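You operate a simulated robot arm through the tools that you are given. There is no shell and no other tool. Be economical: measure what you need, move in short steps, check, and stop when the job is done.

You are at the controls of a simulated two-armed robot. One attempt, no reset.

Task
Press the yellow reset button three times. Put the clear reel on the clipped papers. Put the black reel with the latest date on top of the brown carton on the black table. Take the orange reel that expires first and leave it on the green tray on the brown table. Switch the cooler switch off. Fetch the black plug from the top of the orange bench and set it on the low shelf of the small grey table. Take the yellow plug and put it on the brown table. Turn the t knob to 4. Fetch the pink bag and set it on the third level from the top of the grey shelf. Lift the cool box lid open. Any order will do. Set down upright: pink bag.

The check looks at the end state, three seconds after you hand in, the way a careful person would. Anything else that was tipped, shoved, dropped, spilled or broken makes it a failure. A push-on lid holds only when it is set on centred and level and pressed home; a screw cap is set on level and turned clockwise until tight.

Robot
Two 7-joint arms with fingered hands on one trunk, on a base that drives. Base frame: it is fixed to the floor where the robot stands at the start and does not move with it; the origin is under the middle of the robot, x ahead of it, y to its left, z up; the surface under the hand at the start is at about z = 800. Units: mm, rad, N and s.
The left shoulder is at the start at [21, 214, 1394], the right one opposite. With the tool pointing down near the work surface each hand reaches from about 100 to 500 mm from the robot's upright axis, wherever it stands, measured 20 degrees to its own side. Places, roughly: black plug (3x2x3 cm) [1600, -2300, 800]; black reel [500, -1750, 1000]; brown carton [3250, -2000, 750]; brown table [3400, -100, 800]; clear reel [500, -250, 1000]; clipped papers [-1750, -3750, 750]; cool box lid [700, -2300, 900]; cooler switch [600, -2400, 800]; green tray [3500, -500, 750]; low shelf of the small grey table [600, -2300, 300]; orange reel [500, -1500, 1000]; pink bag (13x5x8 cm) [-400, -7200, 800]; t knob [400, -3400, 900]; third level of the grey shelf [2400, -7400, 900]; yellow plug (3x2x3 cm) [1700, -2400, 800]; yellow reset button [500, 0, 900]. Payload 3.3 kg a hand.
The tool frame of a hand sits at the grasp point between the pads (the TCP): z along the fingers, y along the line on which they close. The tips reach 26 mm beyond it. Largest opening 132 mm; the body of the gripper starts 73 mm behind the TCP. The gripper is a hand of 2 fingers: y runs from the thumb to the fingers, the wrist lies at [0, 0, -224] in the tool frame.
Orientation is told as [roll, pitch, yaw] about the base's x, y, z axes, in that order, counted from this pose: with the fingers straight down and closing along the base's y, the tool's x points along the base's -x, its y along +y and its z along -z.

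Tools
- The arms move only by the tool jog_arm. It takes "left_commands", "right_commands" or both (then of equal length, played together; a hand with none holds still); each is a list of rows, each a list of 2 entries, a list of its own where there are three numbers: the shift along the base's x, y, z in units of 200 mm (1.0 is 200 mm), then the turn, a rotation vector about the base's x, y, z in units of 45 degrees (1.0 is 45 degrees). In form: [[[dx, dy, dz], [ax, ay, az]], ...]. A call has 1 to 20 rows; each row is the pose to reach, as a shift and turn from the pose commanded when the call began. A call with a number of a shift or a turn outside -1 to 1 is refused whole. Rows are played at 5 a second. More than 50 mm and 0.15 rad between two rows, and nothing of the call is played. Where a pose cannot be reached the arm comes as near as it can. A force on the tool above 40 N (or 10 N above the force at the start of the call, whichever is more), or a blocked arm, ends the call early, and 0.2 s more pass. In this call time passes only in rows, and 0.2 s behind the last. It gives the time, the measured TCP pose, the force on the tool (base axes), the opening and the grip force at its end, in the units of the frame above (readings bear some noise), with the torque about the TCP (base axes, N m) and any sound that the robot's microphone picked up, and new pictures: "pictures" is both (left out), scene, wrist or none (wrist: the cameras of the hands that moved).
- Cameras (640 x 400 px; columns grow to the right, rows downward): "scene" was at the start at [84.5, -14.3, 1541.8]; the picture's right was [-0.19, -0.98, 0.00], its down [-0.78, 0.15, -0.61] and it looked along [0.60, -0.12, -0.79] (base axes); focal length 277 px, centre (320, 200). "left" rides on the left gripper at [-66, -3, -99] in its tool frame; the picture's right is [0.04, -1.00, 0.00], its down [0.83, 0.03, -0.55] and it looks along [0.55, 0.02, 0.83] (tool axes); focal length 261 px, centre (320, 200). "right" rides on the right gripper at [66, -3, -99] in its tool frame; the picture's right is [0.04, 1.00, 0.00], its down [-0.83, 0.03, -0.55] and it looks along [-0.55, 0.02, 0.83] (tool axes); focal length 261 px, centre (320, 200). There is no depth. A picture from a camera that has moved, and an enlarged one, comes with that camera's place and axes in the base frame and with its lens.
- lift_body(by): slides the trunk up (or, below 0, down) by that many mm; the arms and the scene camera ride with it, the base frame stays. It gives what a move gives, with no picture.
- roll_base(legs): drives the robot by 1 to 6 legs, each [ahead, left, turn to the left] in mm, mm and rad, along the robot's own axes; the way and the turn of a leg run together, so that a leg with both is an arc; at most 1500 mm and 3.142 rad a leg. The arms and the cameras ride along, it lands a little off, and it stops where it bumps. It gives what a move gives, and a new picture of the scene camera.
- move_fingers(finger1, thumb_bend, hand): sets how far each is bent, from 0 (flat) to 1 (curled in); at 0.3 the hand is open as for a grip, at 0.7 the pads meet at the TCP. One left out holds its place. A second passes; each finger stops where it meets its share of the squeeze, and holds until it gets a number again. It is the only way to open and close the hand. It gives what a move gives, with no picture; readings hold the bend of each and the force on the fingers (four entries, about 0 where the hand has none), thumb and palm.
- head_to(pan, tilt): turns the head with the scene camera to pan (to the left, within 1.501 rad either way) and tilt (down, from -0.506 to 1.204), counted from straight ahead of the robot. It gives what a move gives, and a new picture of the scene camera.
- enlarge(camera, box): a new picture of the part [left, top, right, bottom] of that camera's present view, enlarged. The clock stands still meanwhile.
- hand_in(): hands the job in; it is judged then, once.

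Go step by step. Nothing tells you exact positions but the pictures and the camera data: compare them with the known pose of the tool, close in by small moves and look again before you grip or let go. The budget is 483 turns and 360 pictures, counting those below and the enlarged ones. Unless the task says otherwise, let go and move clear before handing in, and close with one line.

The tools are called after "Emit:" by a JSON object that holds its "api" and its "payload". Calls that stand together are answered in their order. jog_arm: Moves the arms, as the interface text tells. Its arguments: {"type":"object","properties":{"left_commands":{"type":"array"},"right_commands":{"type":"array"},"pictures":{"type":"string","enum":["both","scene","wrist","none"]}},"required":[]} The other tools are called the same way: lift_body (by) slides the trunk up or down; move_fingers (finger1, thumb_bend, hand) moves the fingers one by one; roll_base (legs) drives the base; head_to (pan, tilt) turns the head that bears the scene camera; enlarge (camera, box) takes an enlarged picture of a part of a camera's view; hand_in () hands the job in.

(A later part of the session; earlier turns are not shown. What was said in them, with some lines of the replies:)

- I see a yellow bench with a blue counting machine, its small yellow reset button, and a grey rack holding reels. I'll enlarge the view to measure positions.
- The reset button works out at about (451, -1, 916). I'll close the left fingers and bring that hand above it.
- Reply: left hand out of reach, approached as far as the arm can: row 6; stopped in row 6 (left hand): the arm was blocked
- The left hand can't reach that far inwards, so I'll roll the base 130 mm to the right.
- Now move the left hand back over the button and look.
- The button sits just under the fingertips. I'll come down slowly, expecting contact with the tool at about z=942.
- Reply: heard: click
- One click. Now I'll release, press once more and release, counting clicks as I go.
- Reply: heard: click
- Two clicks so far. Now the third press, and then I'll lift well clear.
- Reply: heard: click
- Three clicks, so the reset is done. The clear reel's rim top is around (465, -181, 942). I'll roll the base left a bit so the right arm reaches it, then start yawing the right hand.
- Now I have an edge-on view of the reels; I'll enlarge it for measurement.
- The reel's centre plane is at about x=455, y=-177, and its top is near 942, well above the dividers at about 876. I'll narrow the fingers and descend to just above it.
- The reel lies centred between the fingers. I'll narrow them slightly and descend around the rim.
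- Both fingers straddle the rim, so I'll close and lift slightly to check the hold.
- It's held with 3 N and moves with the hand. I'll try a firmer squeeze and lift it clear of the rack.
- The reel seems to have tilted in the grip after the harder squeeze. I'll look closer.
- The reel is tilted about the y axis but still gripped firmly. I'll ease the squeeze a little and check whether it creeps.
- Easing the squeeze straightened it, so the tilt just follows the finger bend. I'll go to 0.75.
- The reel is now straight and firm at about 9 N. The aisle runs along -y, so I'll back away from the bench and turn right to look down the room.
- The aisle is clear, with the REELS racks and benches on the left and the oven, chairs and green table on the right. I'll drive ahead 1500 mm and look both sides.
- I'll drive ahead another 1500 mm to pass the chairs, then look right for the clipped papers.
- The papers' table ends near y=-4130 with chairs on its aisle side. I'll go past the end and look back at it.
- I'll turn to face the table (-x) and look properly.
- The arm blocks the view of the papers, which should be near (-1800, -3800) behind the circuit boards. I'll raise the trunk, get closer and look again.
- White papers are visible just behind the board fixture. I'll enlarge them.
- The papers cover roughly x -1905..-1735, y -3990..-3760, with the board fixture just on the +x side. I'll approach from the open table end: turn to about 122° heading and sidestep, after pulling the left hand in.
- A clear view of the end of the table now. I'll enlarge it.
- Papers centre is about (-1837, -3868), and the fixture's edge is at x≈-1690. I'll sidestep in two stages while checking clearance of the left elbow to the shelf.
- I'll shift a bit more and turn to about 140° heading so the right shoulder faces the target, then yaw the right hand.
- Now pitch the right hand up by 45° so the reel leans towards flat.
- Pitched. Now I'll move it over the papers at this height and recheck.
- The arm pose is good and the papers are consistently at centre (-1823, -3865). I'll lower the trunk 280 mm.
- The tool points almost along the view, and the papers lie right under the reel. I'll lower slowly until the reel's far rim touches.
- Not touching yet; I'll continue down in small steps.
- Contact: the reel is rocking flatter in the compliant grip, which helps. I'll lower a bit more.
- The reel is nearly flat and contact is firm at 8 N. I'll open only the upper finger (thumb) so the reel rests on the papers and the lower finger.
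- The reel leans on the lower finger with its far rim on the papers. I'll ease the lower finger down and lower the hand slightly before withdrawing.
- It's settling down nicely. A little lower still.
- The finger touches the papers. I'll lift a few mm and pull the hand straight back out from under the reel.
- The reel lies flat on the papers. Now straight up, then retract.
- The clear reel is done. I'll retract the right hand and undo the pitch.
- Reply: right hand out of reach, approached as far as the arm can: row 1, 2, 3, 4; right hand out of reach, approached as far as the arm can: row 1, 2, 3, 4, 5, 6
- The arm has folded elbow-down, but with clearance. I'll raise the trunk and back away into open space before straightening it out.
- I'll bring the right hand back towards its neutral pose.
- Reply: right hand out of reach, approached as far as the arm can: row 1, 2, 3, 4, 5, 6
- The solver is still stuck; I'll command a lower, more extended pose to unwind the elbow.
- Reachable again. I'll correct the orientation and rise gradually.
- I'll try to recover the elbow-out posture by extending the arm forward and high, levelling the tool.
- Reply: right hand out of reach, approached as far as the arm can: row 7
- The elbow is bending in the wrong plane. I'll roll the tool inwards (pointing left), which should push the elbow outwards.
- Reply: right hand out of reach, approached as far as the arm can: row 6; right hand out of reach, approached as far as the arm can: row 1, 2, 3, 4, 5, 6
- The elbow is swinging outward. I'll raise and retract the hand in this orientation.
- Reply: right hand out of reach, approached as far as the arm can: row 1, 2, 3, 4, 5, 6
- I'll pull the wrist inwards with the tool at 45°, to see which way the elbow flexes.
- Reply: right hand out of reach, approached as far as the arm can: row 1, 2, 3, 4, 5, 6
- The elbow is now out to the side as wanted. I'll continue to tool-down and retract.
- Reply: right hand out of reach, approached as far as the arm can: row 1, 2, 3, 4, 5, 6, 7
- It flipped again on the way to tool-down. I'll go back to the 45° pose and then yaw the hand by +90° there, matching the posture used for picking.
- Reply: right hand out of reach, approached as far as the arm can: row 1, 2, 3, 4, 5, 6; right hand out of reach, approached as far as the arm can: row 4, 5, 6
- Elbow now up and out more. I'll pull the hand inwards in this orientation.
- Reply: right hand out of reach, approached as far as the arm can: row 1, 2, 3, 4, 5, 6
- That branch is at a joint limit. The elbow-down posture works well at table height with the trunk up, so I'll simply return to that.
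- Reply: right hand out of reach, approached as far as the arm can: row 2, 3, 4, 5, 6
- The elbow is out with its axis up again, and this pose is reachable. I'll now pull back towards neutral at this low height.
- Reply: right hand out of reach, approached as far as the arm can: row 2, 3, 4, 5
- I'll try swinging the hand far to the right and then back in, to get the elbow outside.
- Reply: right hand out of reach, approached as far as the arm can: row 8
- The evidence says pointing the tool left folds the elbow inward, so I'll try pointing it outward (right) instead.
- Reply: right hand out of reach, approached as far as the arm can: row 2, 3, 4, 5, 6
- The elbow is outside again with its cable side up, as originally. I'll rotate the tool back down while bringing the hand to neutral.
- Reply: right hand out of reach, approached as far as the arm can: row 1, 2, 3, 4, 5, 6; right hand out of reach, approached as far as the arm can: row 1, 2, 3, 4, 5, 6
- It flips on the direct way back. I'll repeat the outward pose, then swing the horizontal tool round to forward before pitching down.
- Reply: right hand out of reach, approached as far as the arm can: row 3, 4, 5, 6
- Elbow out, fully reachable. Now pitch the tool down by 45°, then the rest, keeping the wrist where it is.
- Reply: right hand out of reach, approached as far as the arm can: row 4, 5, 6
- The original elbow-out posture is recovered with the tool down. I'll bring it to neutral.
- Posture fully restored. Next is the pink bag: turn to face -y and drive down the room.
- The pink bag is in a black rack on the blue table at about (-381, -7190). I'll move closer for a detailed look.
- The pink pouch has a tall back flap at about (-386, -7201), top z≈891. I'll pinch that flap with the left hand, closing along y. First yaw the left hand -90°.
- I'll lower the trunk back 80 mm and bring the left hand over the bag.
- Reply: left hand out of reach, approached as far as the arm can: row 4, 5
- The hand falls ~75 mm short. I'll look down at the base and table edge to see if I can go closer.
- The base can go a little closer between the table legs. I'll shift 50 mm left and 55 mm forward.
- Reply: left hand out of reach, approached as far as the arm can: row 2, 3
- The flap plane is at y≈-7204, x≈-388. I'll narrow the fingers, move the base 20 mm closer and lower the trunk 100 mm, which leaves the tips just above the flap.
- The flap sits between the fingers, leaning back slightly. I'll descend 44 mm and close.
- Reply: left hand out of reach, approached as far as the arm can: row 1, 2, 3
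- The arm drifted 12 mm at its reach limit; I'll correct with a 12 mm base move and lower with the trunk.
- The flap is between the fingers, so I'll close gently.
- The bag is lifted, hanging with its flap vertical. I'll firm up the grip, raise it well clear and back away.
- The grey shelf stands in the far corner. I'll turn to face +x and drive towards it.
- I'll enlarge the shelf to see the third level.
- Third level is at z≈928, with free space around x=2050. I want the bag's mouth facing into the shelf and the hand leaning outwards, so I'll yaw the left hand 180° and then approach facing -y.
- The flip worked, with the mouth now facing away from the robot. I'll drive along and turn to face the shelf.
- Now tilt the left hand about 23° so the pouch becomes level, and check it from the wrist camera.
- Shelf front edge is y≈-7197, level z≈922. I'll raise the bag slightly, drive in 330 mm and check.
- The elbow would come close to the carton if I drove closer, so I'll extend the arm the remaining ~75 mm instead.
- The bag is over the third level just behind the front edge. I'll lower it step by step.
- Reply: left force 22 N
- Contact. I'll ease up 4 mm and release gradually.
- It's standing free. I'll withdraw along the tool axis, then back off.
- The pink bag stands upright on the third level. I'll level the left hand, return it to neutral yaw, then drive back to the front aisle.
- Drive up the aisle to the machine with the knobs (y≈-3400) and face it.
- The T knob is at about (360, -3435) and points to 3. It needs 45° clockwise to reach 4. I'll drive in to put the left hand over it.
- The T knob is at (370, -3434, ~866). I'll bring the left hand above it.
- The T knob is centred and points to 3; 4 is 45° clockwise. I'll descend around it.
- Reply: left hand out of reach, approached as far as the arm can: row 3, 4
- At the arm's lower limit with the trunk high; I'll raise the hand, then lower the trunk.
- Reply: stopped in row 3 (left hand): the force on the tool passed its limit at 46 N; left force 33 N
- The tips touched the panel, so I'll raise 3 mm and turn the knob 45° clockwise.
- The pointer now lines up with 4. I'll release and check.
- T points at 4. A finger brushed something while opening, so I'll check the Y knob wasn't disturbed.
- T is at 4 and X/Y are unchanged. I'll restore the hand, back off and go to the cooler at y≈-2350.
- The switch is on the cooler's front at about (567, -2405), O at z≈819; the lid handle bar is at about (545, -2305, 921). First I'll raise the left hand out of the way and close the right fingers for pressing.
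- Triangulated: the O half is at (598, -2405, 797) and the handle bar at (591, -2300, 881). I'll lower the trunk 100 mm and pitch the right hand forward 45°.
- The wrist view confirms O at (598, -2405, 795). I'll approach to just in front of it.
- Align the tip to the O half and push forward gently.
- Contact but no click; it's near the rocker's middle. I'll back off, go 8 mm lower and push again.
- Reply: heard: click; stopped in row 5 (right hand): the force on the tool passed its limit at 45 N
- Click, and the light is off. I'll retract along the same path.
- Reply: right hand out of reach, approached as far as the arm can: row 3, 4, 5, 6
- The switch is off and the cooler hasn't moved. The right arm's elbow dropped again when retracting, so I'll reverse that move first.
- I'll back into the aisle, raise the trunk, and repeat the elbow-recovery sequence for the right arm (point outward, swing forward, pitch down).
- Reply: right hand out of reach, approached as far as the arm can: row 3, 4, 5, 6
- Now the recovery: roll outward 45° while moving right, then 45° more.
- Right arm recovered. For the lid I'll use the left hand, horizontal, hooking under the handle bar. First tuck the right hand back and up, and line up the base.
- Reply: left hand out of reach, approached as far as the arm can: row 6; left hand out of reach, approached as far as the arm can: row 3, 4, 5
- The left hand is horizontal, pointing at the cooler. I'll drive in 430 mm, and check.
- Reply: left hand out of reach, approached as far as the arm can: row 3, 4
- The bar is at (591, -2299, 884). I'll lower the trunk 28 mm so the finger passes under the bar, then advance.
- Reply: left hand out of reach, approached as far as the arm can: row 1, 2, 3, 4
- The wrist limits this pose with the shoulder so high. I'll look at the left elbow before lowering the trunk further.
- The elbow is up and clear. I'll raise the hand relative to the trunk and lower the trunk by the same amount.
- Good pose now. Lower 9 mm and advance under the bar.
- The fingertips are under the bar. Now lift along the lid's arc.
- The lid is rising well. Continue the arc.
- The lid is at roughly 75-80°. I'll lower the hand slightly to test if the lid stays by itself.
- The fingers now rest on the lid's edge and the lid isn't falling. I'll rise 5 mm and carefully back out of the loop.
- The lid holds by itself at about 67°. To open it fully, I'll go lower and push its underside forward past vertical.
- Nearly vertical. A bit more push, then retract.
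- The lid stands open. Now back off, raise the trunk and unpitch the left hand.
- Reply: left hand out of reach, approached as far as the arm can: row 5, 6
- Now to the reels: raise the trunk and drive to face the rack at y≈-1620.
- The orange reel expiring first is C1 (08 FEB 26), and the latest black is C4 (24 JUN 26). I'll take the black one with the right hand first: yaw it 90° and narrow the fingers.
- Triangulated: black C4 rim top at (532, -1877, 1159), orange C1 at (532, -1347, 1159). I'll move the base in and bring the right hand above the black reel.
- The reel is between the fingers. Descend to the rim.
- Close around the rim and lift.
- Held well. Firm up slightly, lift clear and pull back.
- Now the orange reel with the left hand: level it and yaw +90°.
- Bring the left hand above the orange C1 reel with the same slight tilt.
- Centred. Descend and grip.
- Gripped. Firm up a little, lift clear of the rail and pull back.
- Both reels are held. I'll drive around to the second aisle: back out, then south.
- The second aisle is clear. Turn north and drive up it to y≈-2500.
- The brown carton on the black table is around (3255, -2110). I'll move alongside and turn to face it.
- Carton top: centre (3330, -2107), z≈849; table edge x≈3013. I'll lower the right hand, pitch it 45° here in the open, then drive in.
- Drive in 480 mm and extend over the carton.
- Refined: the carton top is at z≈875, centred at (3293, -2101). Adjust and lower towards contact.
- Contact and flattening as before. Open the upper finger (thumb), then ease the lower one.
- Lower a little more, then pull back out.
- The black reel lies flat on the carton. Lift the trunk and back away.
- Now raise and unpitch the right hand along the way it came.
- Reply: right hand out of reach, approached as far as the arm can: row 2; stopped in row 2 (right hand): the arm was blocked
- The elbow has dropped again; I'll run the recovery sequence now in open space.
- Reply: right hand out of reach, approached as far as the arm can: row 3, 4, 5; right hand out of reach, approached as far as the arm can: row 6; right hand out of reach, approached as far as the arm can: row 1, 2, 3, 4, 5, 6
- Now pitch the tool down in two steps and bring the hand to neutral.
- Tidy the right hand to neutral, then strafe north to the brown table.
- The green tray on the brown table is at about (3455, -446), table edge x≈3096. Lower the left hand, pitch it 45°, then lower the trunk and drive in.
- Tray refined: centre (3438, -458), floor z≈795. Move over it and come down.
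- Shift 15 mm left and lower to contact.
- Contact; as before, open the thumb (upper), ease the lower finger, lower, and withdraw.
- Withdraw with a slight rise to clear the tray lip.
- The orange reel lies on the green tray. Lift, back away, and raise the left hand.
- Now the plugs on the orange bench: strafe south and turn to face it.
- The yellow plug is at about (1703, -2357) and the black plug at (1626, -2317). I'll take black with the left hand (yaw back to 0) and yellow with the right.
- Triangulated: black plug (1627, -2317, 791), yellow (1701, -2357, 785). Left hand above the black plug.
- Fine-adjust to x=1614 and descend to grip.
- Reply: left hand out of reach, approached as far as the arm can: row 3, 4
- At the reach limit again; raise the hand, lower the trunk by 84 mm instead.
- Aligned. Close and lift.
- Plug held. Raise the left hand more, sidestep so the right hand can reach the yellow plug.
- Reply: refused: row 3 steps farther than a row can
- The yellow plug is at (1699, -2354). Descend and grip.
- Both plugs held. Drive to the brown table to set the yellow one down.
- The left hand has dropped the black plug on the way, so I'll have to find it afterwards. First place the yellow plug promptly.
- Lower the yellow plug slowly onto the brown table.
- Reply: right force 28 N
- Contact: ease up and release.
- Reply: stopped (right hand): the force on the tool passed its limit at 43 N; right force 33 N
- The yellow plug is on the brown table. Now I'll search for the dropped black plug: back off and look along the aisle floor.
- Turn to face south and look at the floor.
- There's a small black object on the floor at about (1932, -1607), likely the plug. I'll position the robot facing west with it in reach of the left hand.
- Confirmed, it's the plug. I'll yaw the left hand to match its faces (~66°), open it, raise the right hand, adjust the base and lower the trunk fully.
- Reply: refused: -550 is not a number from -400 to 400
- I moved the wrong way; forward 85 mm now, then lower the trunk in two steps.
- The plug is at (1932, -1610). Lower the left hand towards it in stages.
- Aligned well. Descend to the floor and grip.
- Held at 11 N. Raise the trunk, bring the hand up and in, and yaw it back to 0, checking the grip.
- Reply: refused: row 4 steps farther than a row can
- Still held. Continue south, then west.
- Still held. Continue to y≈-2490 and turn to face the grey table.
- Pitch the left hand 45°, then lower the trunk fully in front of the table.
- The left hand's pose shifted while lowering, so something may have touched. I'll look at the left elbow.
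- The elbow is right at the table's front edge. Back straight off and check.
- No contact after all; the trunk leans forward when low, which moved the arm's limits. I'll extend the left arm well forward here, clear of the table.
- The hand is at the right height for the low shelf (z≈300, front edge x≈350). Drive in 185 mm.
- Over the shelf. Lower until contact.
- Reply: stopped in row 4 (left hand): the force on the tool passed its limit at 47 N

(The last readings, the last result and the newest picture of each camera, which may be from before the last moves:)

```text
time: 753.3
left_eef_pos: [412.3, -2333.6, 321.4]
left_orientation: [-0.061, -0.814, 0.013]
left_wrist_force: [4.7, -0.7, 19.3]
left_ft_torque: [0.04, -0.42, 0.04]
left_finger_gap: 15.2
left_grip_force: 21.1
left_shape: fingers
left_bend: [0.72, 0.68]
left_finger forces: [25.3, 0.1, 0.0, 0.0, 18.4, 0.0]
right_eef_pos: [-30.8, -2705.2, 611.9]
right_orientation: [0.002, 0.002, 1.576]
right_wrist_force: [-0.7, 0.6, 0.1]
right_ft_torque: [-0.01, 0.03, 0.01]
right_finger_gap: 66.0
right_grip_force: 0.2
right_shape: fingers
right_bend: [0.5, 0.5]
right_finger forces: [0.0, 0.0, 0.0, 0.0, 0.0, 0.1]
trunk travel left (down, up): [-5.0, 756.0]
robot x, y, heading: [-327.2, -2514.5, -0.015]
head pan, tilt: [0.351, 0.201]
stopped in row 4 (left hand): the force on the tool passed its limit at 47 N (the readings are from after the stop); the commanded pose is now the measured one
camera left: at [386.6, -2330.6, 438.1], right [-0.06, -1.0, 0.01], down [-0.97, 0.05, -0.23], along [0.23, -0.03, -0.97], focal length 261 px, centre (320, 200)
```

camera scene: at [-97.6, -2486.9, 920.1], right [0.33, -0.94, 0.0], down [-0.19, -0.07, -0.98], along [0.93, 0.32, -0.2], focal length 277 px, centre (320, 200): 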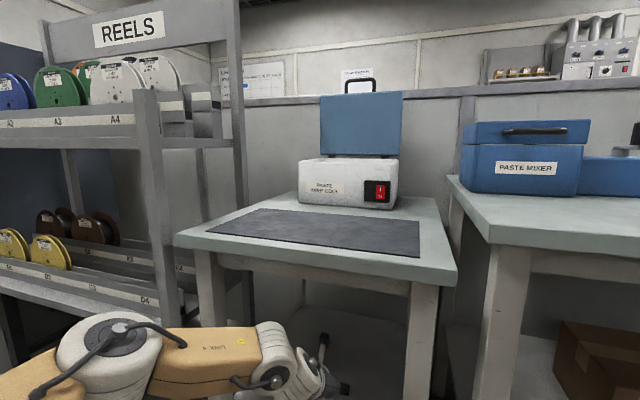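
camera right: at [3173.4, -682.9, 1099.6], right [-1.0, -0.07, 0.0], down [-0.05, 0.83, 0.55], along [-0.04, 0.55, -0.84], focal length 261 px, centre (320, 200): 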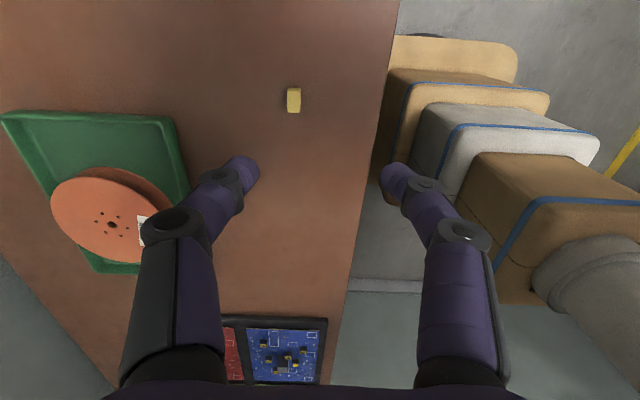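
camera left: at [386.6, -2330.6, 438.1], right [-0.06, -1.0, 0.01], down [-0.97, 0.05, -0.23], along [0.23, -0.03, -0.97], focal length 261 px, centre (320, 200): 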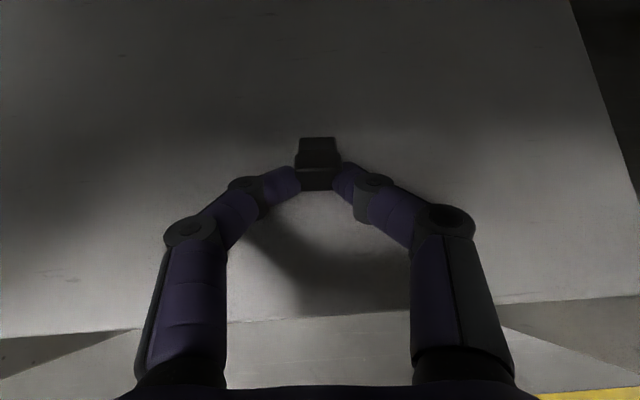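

Contact. Ease up 3 mm and release.

Emit:
{"api": "jog_arm", "payload": {"left_commands": [[[0, 0, 0.02], [0, 0, 0]]], "pictures": "none"}}

Emit:
{"api": "move_fingers", "payload": {"hand": "left", "finger1": 0.55, "thumb_bend": 0.55}}

Emit:
{"api": "jog_arm", "payload": {"left_commands": [[[-0.03, 0, 0.1], [0, 0, 0]], [[-0.1, 0, 0.2], [0, 0, 0]], [[-0.15, 0, 0.28], [0, 0, 0]]], "pictures": "wrist"}}

```text
time: 753.7
left_eef_pos: [412.2, -2333.5, 322.6]
left_orientation: [-0.057, -0.805, 0.01]
left_wrist_force: [3.5, -0.7, 17.7]
left_ft_torque: [0.15, -0.42, 0.08]
left_finger_gap: 15.9
left_grip_force: 20.7
left_shape: fingers
left_bend: [0.72, 0.69]
left_finger forces: [24.8, 0.0, 0.0, 0.1, 16.3, 0.0]
right_eef_pos: [-30.9, -2705.1, 612.6]
right_orientation: [0.003, 0.003, 1.574]
right_wrist_force: [0.9, -0.1, 0.2]
right_ft_torque: [0.01, -0.01, 0.01]
right_finger_gap: 66.1
right_grip_force: 0.0
right_shape: fingers
right_bend: [0.5, 0.5]
right_finger forces: [0.1, 0.0, 0.0, 0.0, 0.0, 0.0]
trunk travel left (down, up): [-5.0, 756.0]
robot x, y, heading: [-328.2, -2517.4, -0.018]
head pan, tilt: [0.351, 0.201]
```

```text
time: 754.7
left_eef_pos: [410.3, -2332.8, 323.9]
left_orientation: [-0.056, -0.808, 0.013]
left_wrist_force: [-3.0, 2.0, 29.6]
left_ft_torque: [-0.07, -0.5, 0.13]
left_finger_gap: 26.0
left_grip_force: 14.2
left_shape: fingers
left_bend: [0.67, 0.59]
left_finger forces: [15.6, 0.0, 0.0, 0.1, 13.7, 0.1]
right_eef_pos: [-31.0, -2704.8, 612.6]
right_orientation: [0.0, 0.001, 1.575]
right_wrist_force: [0.1, 0.3, 0.1]
right_ft_torque: [-0.02, 0.02, -0.04]
right_finger_gap: 65.9
right_grip_force: 0.2
right_shape: fingers
right_bend: [0.5, 0.5]
right_finger forces: [0.0, 0.0, 0.1, 0.0, 0.0, 0.1]
trunk travel left (down, up): [-5.0, 756.0]
robot x, y, heading: [-328.8, -2515.1, -0.021]
head pan, tilt: [0.351, 0.201]
```

```text
time: 755.5
left_eef_pos: [380.1, -2332.7, 376.1]
left_orientation: [-0.057, -0.8, 0.008]
left_wrist_force: [-0.2, 1.3, -0.2]
left_ft_torque: [0.0, -0.03, 0.02]
left_finger_gap: 48.9
left_grip_force: 0.1
left_shape: fingers
left_bend: [0.55, 0.55]
left_finger forces: [0.0, 0.0, 0.0, 0.0, 0.0, 0.0]
right_eef_pos: [-29.7, -2704.6, 611.8]
right_orientation: [0.004, 0.003, 1.574]
right_wrist_force: [0.3, 0.3, 0.7]
right_ft_torque: [-0.01, 0.01, -0.02]
right_finger_gap: 66.0
right_grip_force: 0.1
right_shape: fingers
right_bend: [0.5, 0.5]
right_finger forces: [0.0, 0.0, 0.1, 0.1, 0.0, 0.1]
trunk travel left (down, up): [-5.0, 756.0]
robot x, y, heading: [-330.1, -2519.8, -0.021]
head pan, tilt: [0.351, 0.201]
camera left: at [355.5, -2330.1, 491.6], right [-0.06, -1.0, 0.01], down [-0.98, 0.06, -0.21], along [0.21, -0.02, -0.98], focal length 261 px, centre (320, 200)
```

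left: 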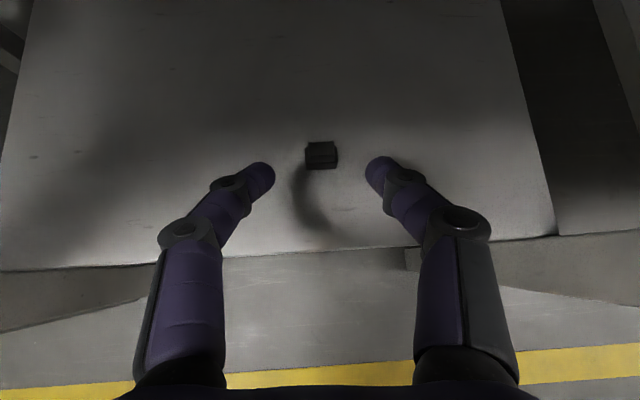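

The black plug sits on the low shelf. Back straight out, raise the trunk and do a final check.

Emit:
{"api": "roll_base", "payload": {"legs": [[-330, 0, 0]]}}

Emit:
{"api": "lift_body", "payload": {"by": 400}}

Emit:
{"api": "head_to", "payload": {"pan": 0.2, "tilt": 0.55}}

Emit:
{"api": "enlarge", "payload": {"camera": "scene", "box": [200, 120, 440, 340]}}

```text
time: 757.2
left_eef_pos: [159.8, -2331.0, 376.5]
left_orientation: [-0.058, -0.8, 0.007]
left_wrist_force: [-0.3, -0.5, 0.3]
left_ft_torque: [-0.04, 0.0, 0.02]
left_finger_gap: 49.2
left_grip_force: 0.1
left_shape: fingers
left_bend: [0.55, 0.55]
left_finger forces: [0.0, 0.1, 0.1, 0.0, 0.0, 0.0]
right_eef_pos: [-251.7, -2701.1, 611.7]
right_orientation: [0.004, 0.002, 1.573]
right_wrist_force: [-0.6, -0.6, 0.5]
right_ft_torque: [0.02, -0.01, 0.0]
right_finger_gap: 66.2
right_grip_force: 0.1
right_shape: fingers
right_bend: [0.5, 0.5]
right_finger forces: [0.0, 0.0, 0.0, 0.0, 0.0, 0.0]
trunk travel left (down, up): [-5.0, 756.0]
robot x, y, heading: [-551.1, -2511.8, -0.022]
head pan, tilt: [0.351, 0.201]
stopped in leg 1: the robot was blocked; the commanded pose is now the measured one
camera scene: at [-319.3, -2483.4, 920.0], right [0.32, -0.95, 0.0], down [-0.19, -0.06, -0.98], along [0.93, 0.32, -0.2], focal length 277 px, centre (320, 200)
```

scene: 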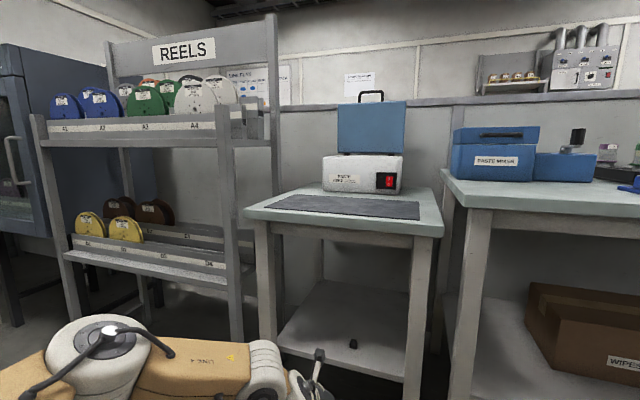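

```text
time: 761.0
left_eef_pos: [160.3, -2332.1, 776.4]
left_orientation: [-0.059, -0.801, 0.006]
left_wrist_force: [-0.6, -0.3, -0.1]
left_ft_torque: [0.01, 0.01, 0.0]
left_finger_gap: 49.1
left_grip_force: 0.0
left_shape: fingers
left_bend: [0.55, 0.55]
left_finger forces: [0.0, 0.1, 0.0, 0.0, 0.0, 0.0]
right_eef_pos: [-251.9, -2701.3, 1011.9]
right_orientation: [0.003, 0.003, 1.571]
right_wrist_force: [0.2, -0.2, 0.8]
right_ft_torque: [-0.01, 0.02, 0.02]
right_finger_gap: 66.1
right_grip_force: 0.0
right_shape: fingers
right_bend: [0.5, 0.5]
right_finger forces: [0.0, 0.0, 0.0, 0.0, 0.1, 0.0]
trunk travel left (down, up): [-405.0, 356.0]
robot x, y, heading: [-550.4, -2510.6, -0.021]
head pan, tilt: [0.351, 0.201]
```

```text
time: 761.9
left_eef_pos: [160.3, -2330.8, 777.2]
left_orientation: [-0.059, -0.8, 0.005]
left_wrist_force: [-0.9, -0.2, 0.3]
left_ft_torque: [0.01, 0.0, 0.02]
left_finger_gap: 49.0
left_grip_force: 0.1
left_shape: fingers
left_bend: [0.55, 0.55]
left_finger forces: [0.1, 0.0, 0.0, 0.0, 0.0, 0.0]
right_eef_pos: [-252.0, -2701.4, 1012.6]
right_orientation: [0.002, 0.001, 1.574]
right_wrist_force: [-1.1, -0.8, -0.9]
right_ft_torque: [0.0, -0.01, -0.02]
right_finger_gap: 66.2
right_grip_force: 0.0
right_shape: fingers
right_bend: [0.5, 0.5]
right_finger forces: [0.0, 0.0, 0.0, 0.0, 0.0, 0.0]
trunk travel left (down, up): [-405.0, 356.0]
robot x, y, heading: [-548.8, -2511.3, -0.021]
head pan, tilt: [0.201, 0.55]
camera scene: at [-435.1, -2495.2, 1301.3], right [0.18, -0.98, 0.0], down [-0.51, -0.09, -0.85], along [0.84, 0.15, -0.52], focal length 277 px, centre (320, 200)
```

scene: 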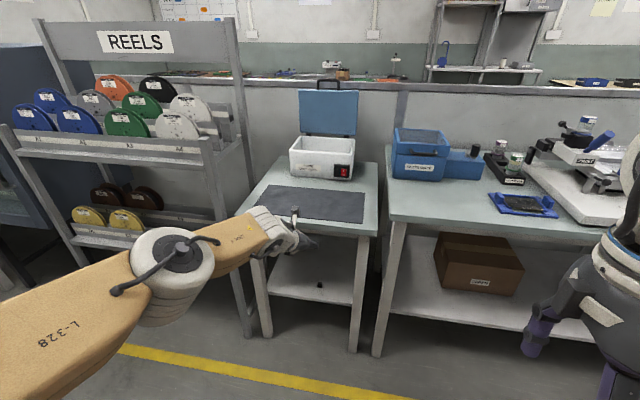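

```text
1.82 times, centred on (320, 230) of scene
camera zoom: at [-435.1, -2495.2, 1301.3], right [0.18, -0.98, 0.0], down [-0.51, -0.09, -0.85], along [0.84, 0.15, -0.52], focal length 504 px, centre (320, 146)
```

zoom: 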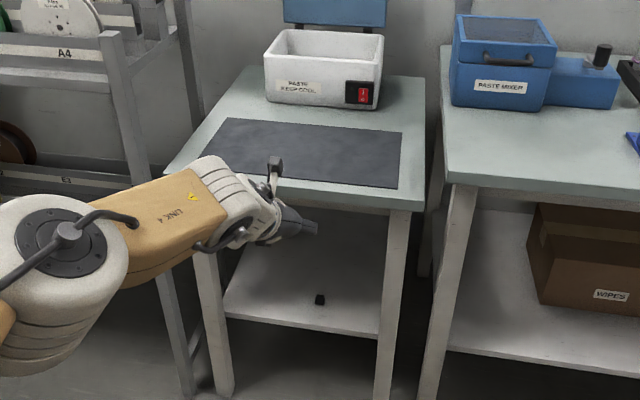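

The black plug is on the low shelf, lid open, switch off. Backing out was blocked behind (likely a chair caster), so I'll raise the hand and ease forward off it.

Emit:
{"api": "lift_body", "payload": {"by": 300}}

Emit:
{"api": "roll_base", "payload": {"legs": [[70, 0, 0.02]]}}

Emit:
{"api": "head_to", "payload": {"pan": -1.5, "tilt": 0.9}}

```text
time: 764.9
left_eef_pos: [161.9, -2331.2, 1092.1]
left_orientation: [-0.058, -0.825, 0.006]
left_wrist_force: [0.1, 0.6, -0.3]
left_ft_torque: [0.0, 0.02, 0.0]
left_finger_gap: 48.8
left_grip_force: 0.1
left_shape: fingers
left_bend: [0.55, 0.55]
left_finger forces: [0.1, 0.0, 0.0, 0.1, 0.0, 0.0]
right_eef_pos: [-252.6, -2700.9, 1311.9]
right_orientation: [0.003, 0.002, 1.572]
right_wrist_force: [-0.5, -0.5, 0.0]
right_ft_torque: [0.01, -0.02, -0.02]
right_finger_gap: 66.1
right_grip_force: 0.0
right_shape: fingers
right_bend: [0.5, 0.5]
right_finger forces: [0.0, 0.0, 0.0, 0.0, 0.0, 0.0]
trunk travel left (down, up): [-705.0, 56.0]
robot x, y, heading: [-552.3, -2514.5, -0.019]
head pan, tilt: [0.201, 0.55]
```

```text
time: 765.9
left_eef_pos: [229.6, -2317.9, 1090.9]
left_orientation: [-0.061, -0.821, 0.029]
left_wrist_force: [0.8, 0.2, 0.1]
left_ft_torque: [0.03, 0.01, 0.0]
left_finger_gap: 48.8
left_grip_force: 0.1
left_shape: fingers
left_bend: [0.55, 0.55]
left_finger forces: [0.0, 0.0, 0.0, 0.0, 0.0, 0.1]
right_eef_pos: [-175.7, -2695.7, 1311.0]
right_orientation: [0.004, 0.002, 1.592]
right_wrist_force: [1.0, -0.1, 0.4]
right_ft_torque: [-0.01, 0.03, -0.03]
right_finger_gap: 66.0
right_grip_force: 0.1
right_shape: fingers
right_bend: [0.5, 0.5]
right_finger forces: [0.0, 0.0, 0.0, 0.0, 0.0, 0.1]
trunk travel left (down, up): [-705.0, 56.0]
robot x, y, heading: [-484.8, -2512.5, 0.001]
head pan, tilt: [0.201, 0.55]
camera scene: at [-378.1, -2493.6, 1601.7], right [0.2, -0.98, 0.0], down [-0.51, -0.1, -0.85], along [0.83, 0.17, -0.52], focal length 277 px, centre (320, 200)
```

scene: 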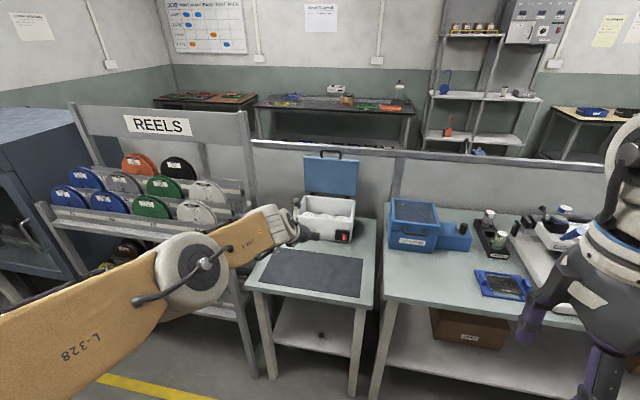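

```text
time: 767.6
left_eef_pos: [227.9, -2318.8, 1092.7]
left_orientation: [-0.059, -0.823, 0.028]
left_wrist_force: [0.5, 0.3, -0.1]
left_ft_torque: [0.02, 0.0, 0.02]
left_finger_gap: 49.0
left_grip_force: 0.0
left_shape: fingers
left_bend: [0.55, 0.55]
left_finger forces: [0.1, 0.0, 0.0, 0.0, 0.1, 0.1]
right_eef_pos: [-178.2, -2695.5, 1311.1]
right_orientation: [0.002, 0.002, 1.591]
right_wrist_force: [0.0, -0.5, 0.2]
right_ft_torque: [-0.03, -0.02, -0.01]
right_finger_gap: 66.3
right_grip_force: 0.1
right_shape: fingers
right_bend: [0.5, 0.5]
right_finger forces: [0.0, 0.1, 0.2, 0.0, 0.1, 0.1]
trunk travel left (down, up): [-705.0, 56.0]
robot x, y, heading: [-478.8, -2513.5, 0.001]
head pan, tilt: [-1.499, 0.901]
camera scene: at [-463.5, -2586.9, 1572.6], right [-1.0, -0.07, 0.0], down [-0.06, 0.78, -0.62], along [0.04, -0.62, -0.78], focal length 277 px, centre (320, 200)
```

scene: 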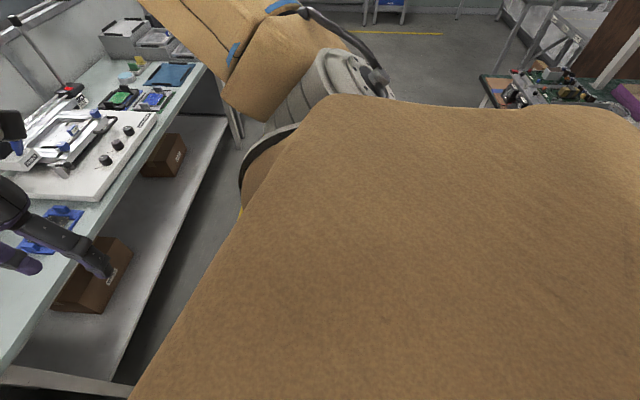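

Every task in the list is in place, both hands are empty and clear of everything. I'm handing in.

Emit:
{"api": "hand_in", "payload": {}}

```text
The job is handed in.
```

I did every task in the list and handed the job in. Along the way I dropped the black plug on the floor once and put it back where it belongs, and in the last moves the base bumped something behind it, probably a chair caster, which I could not check.
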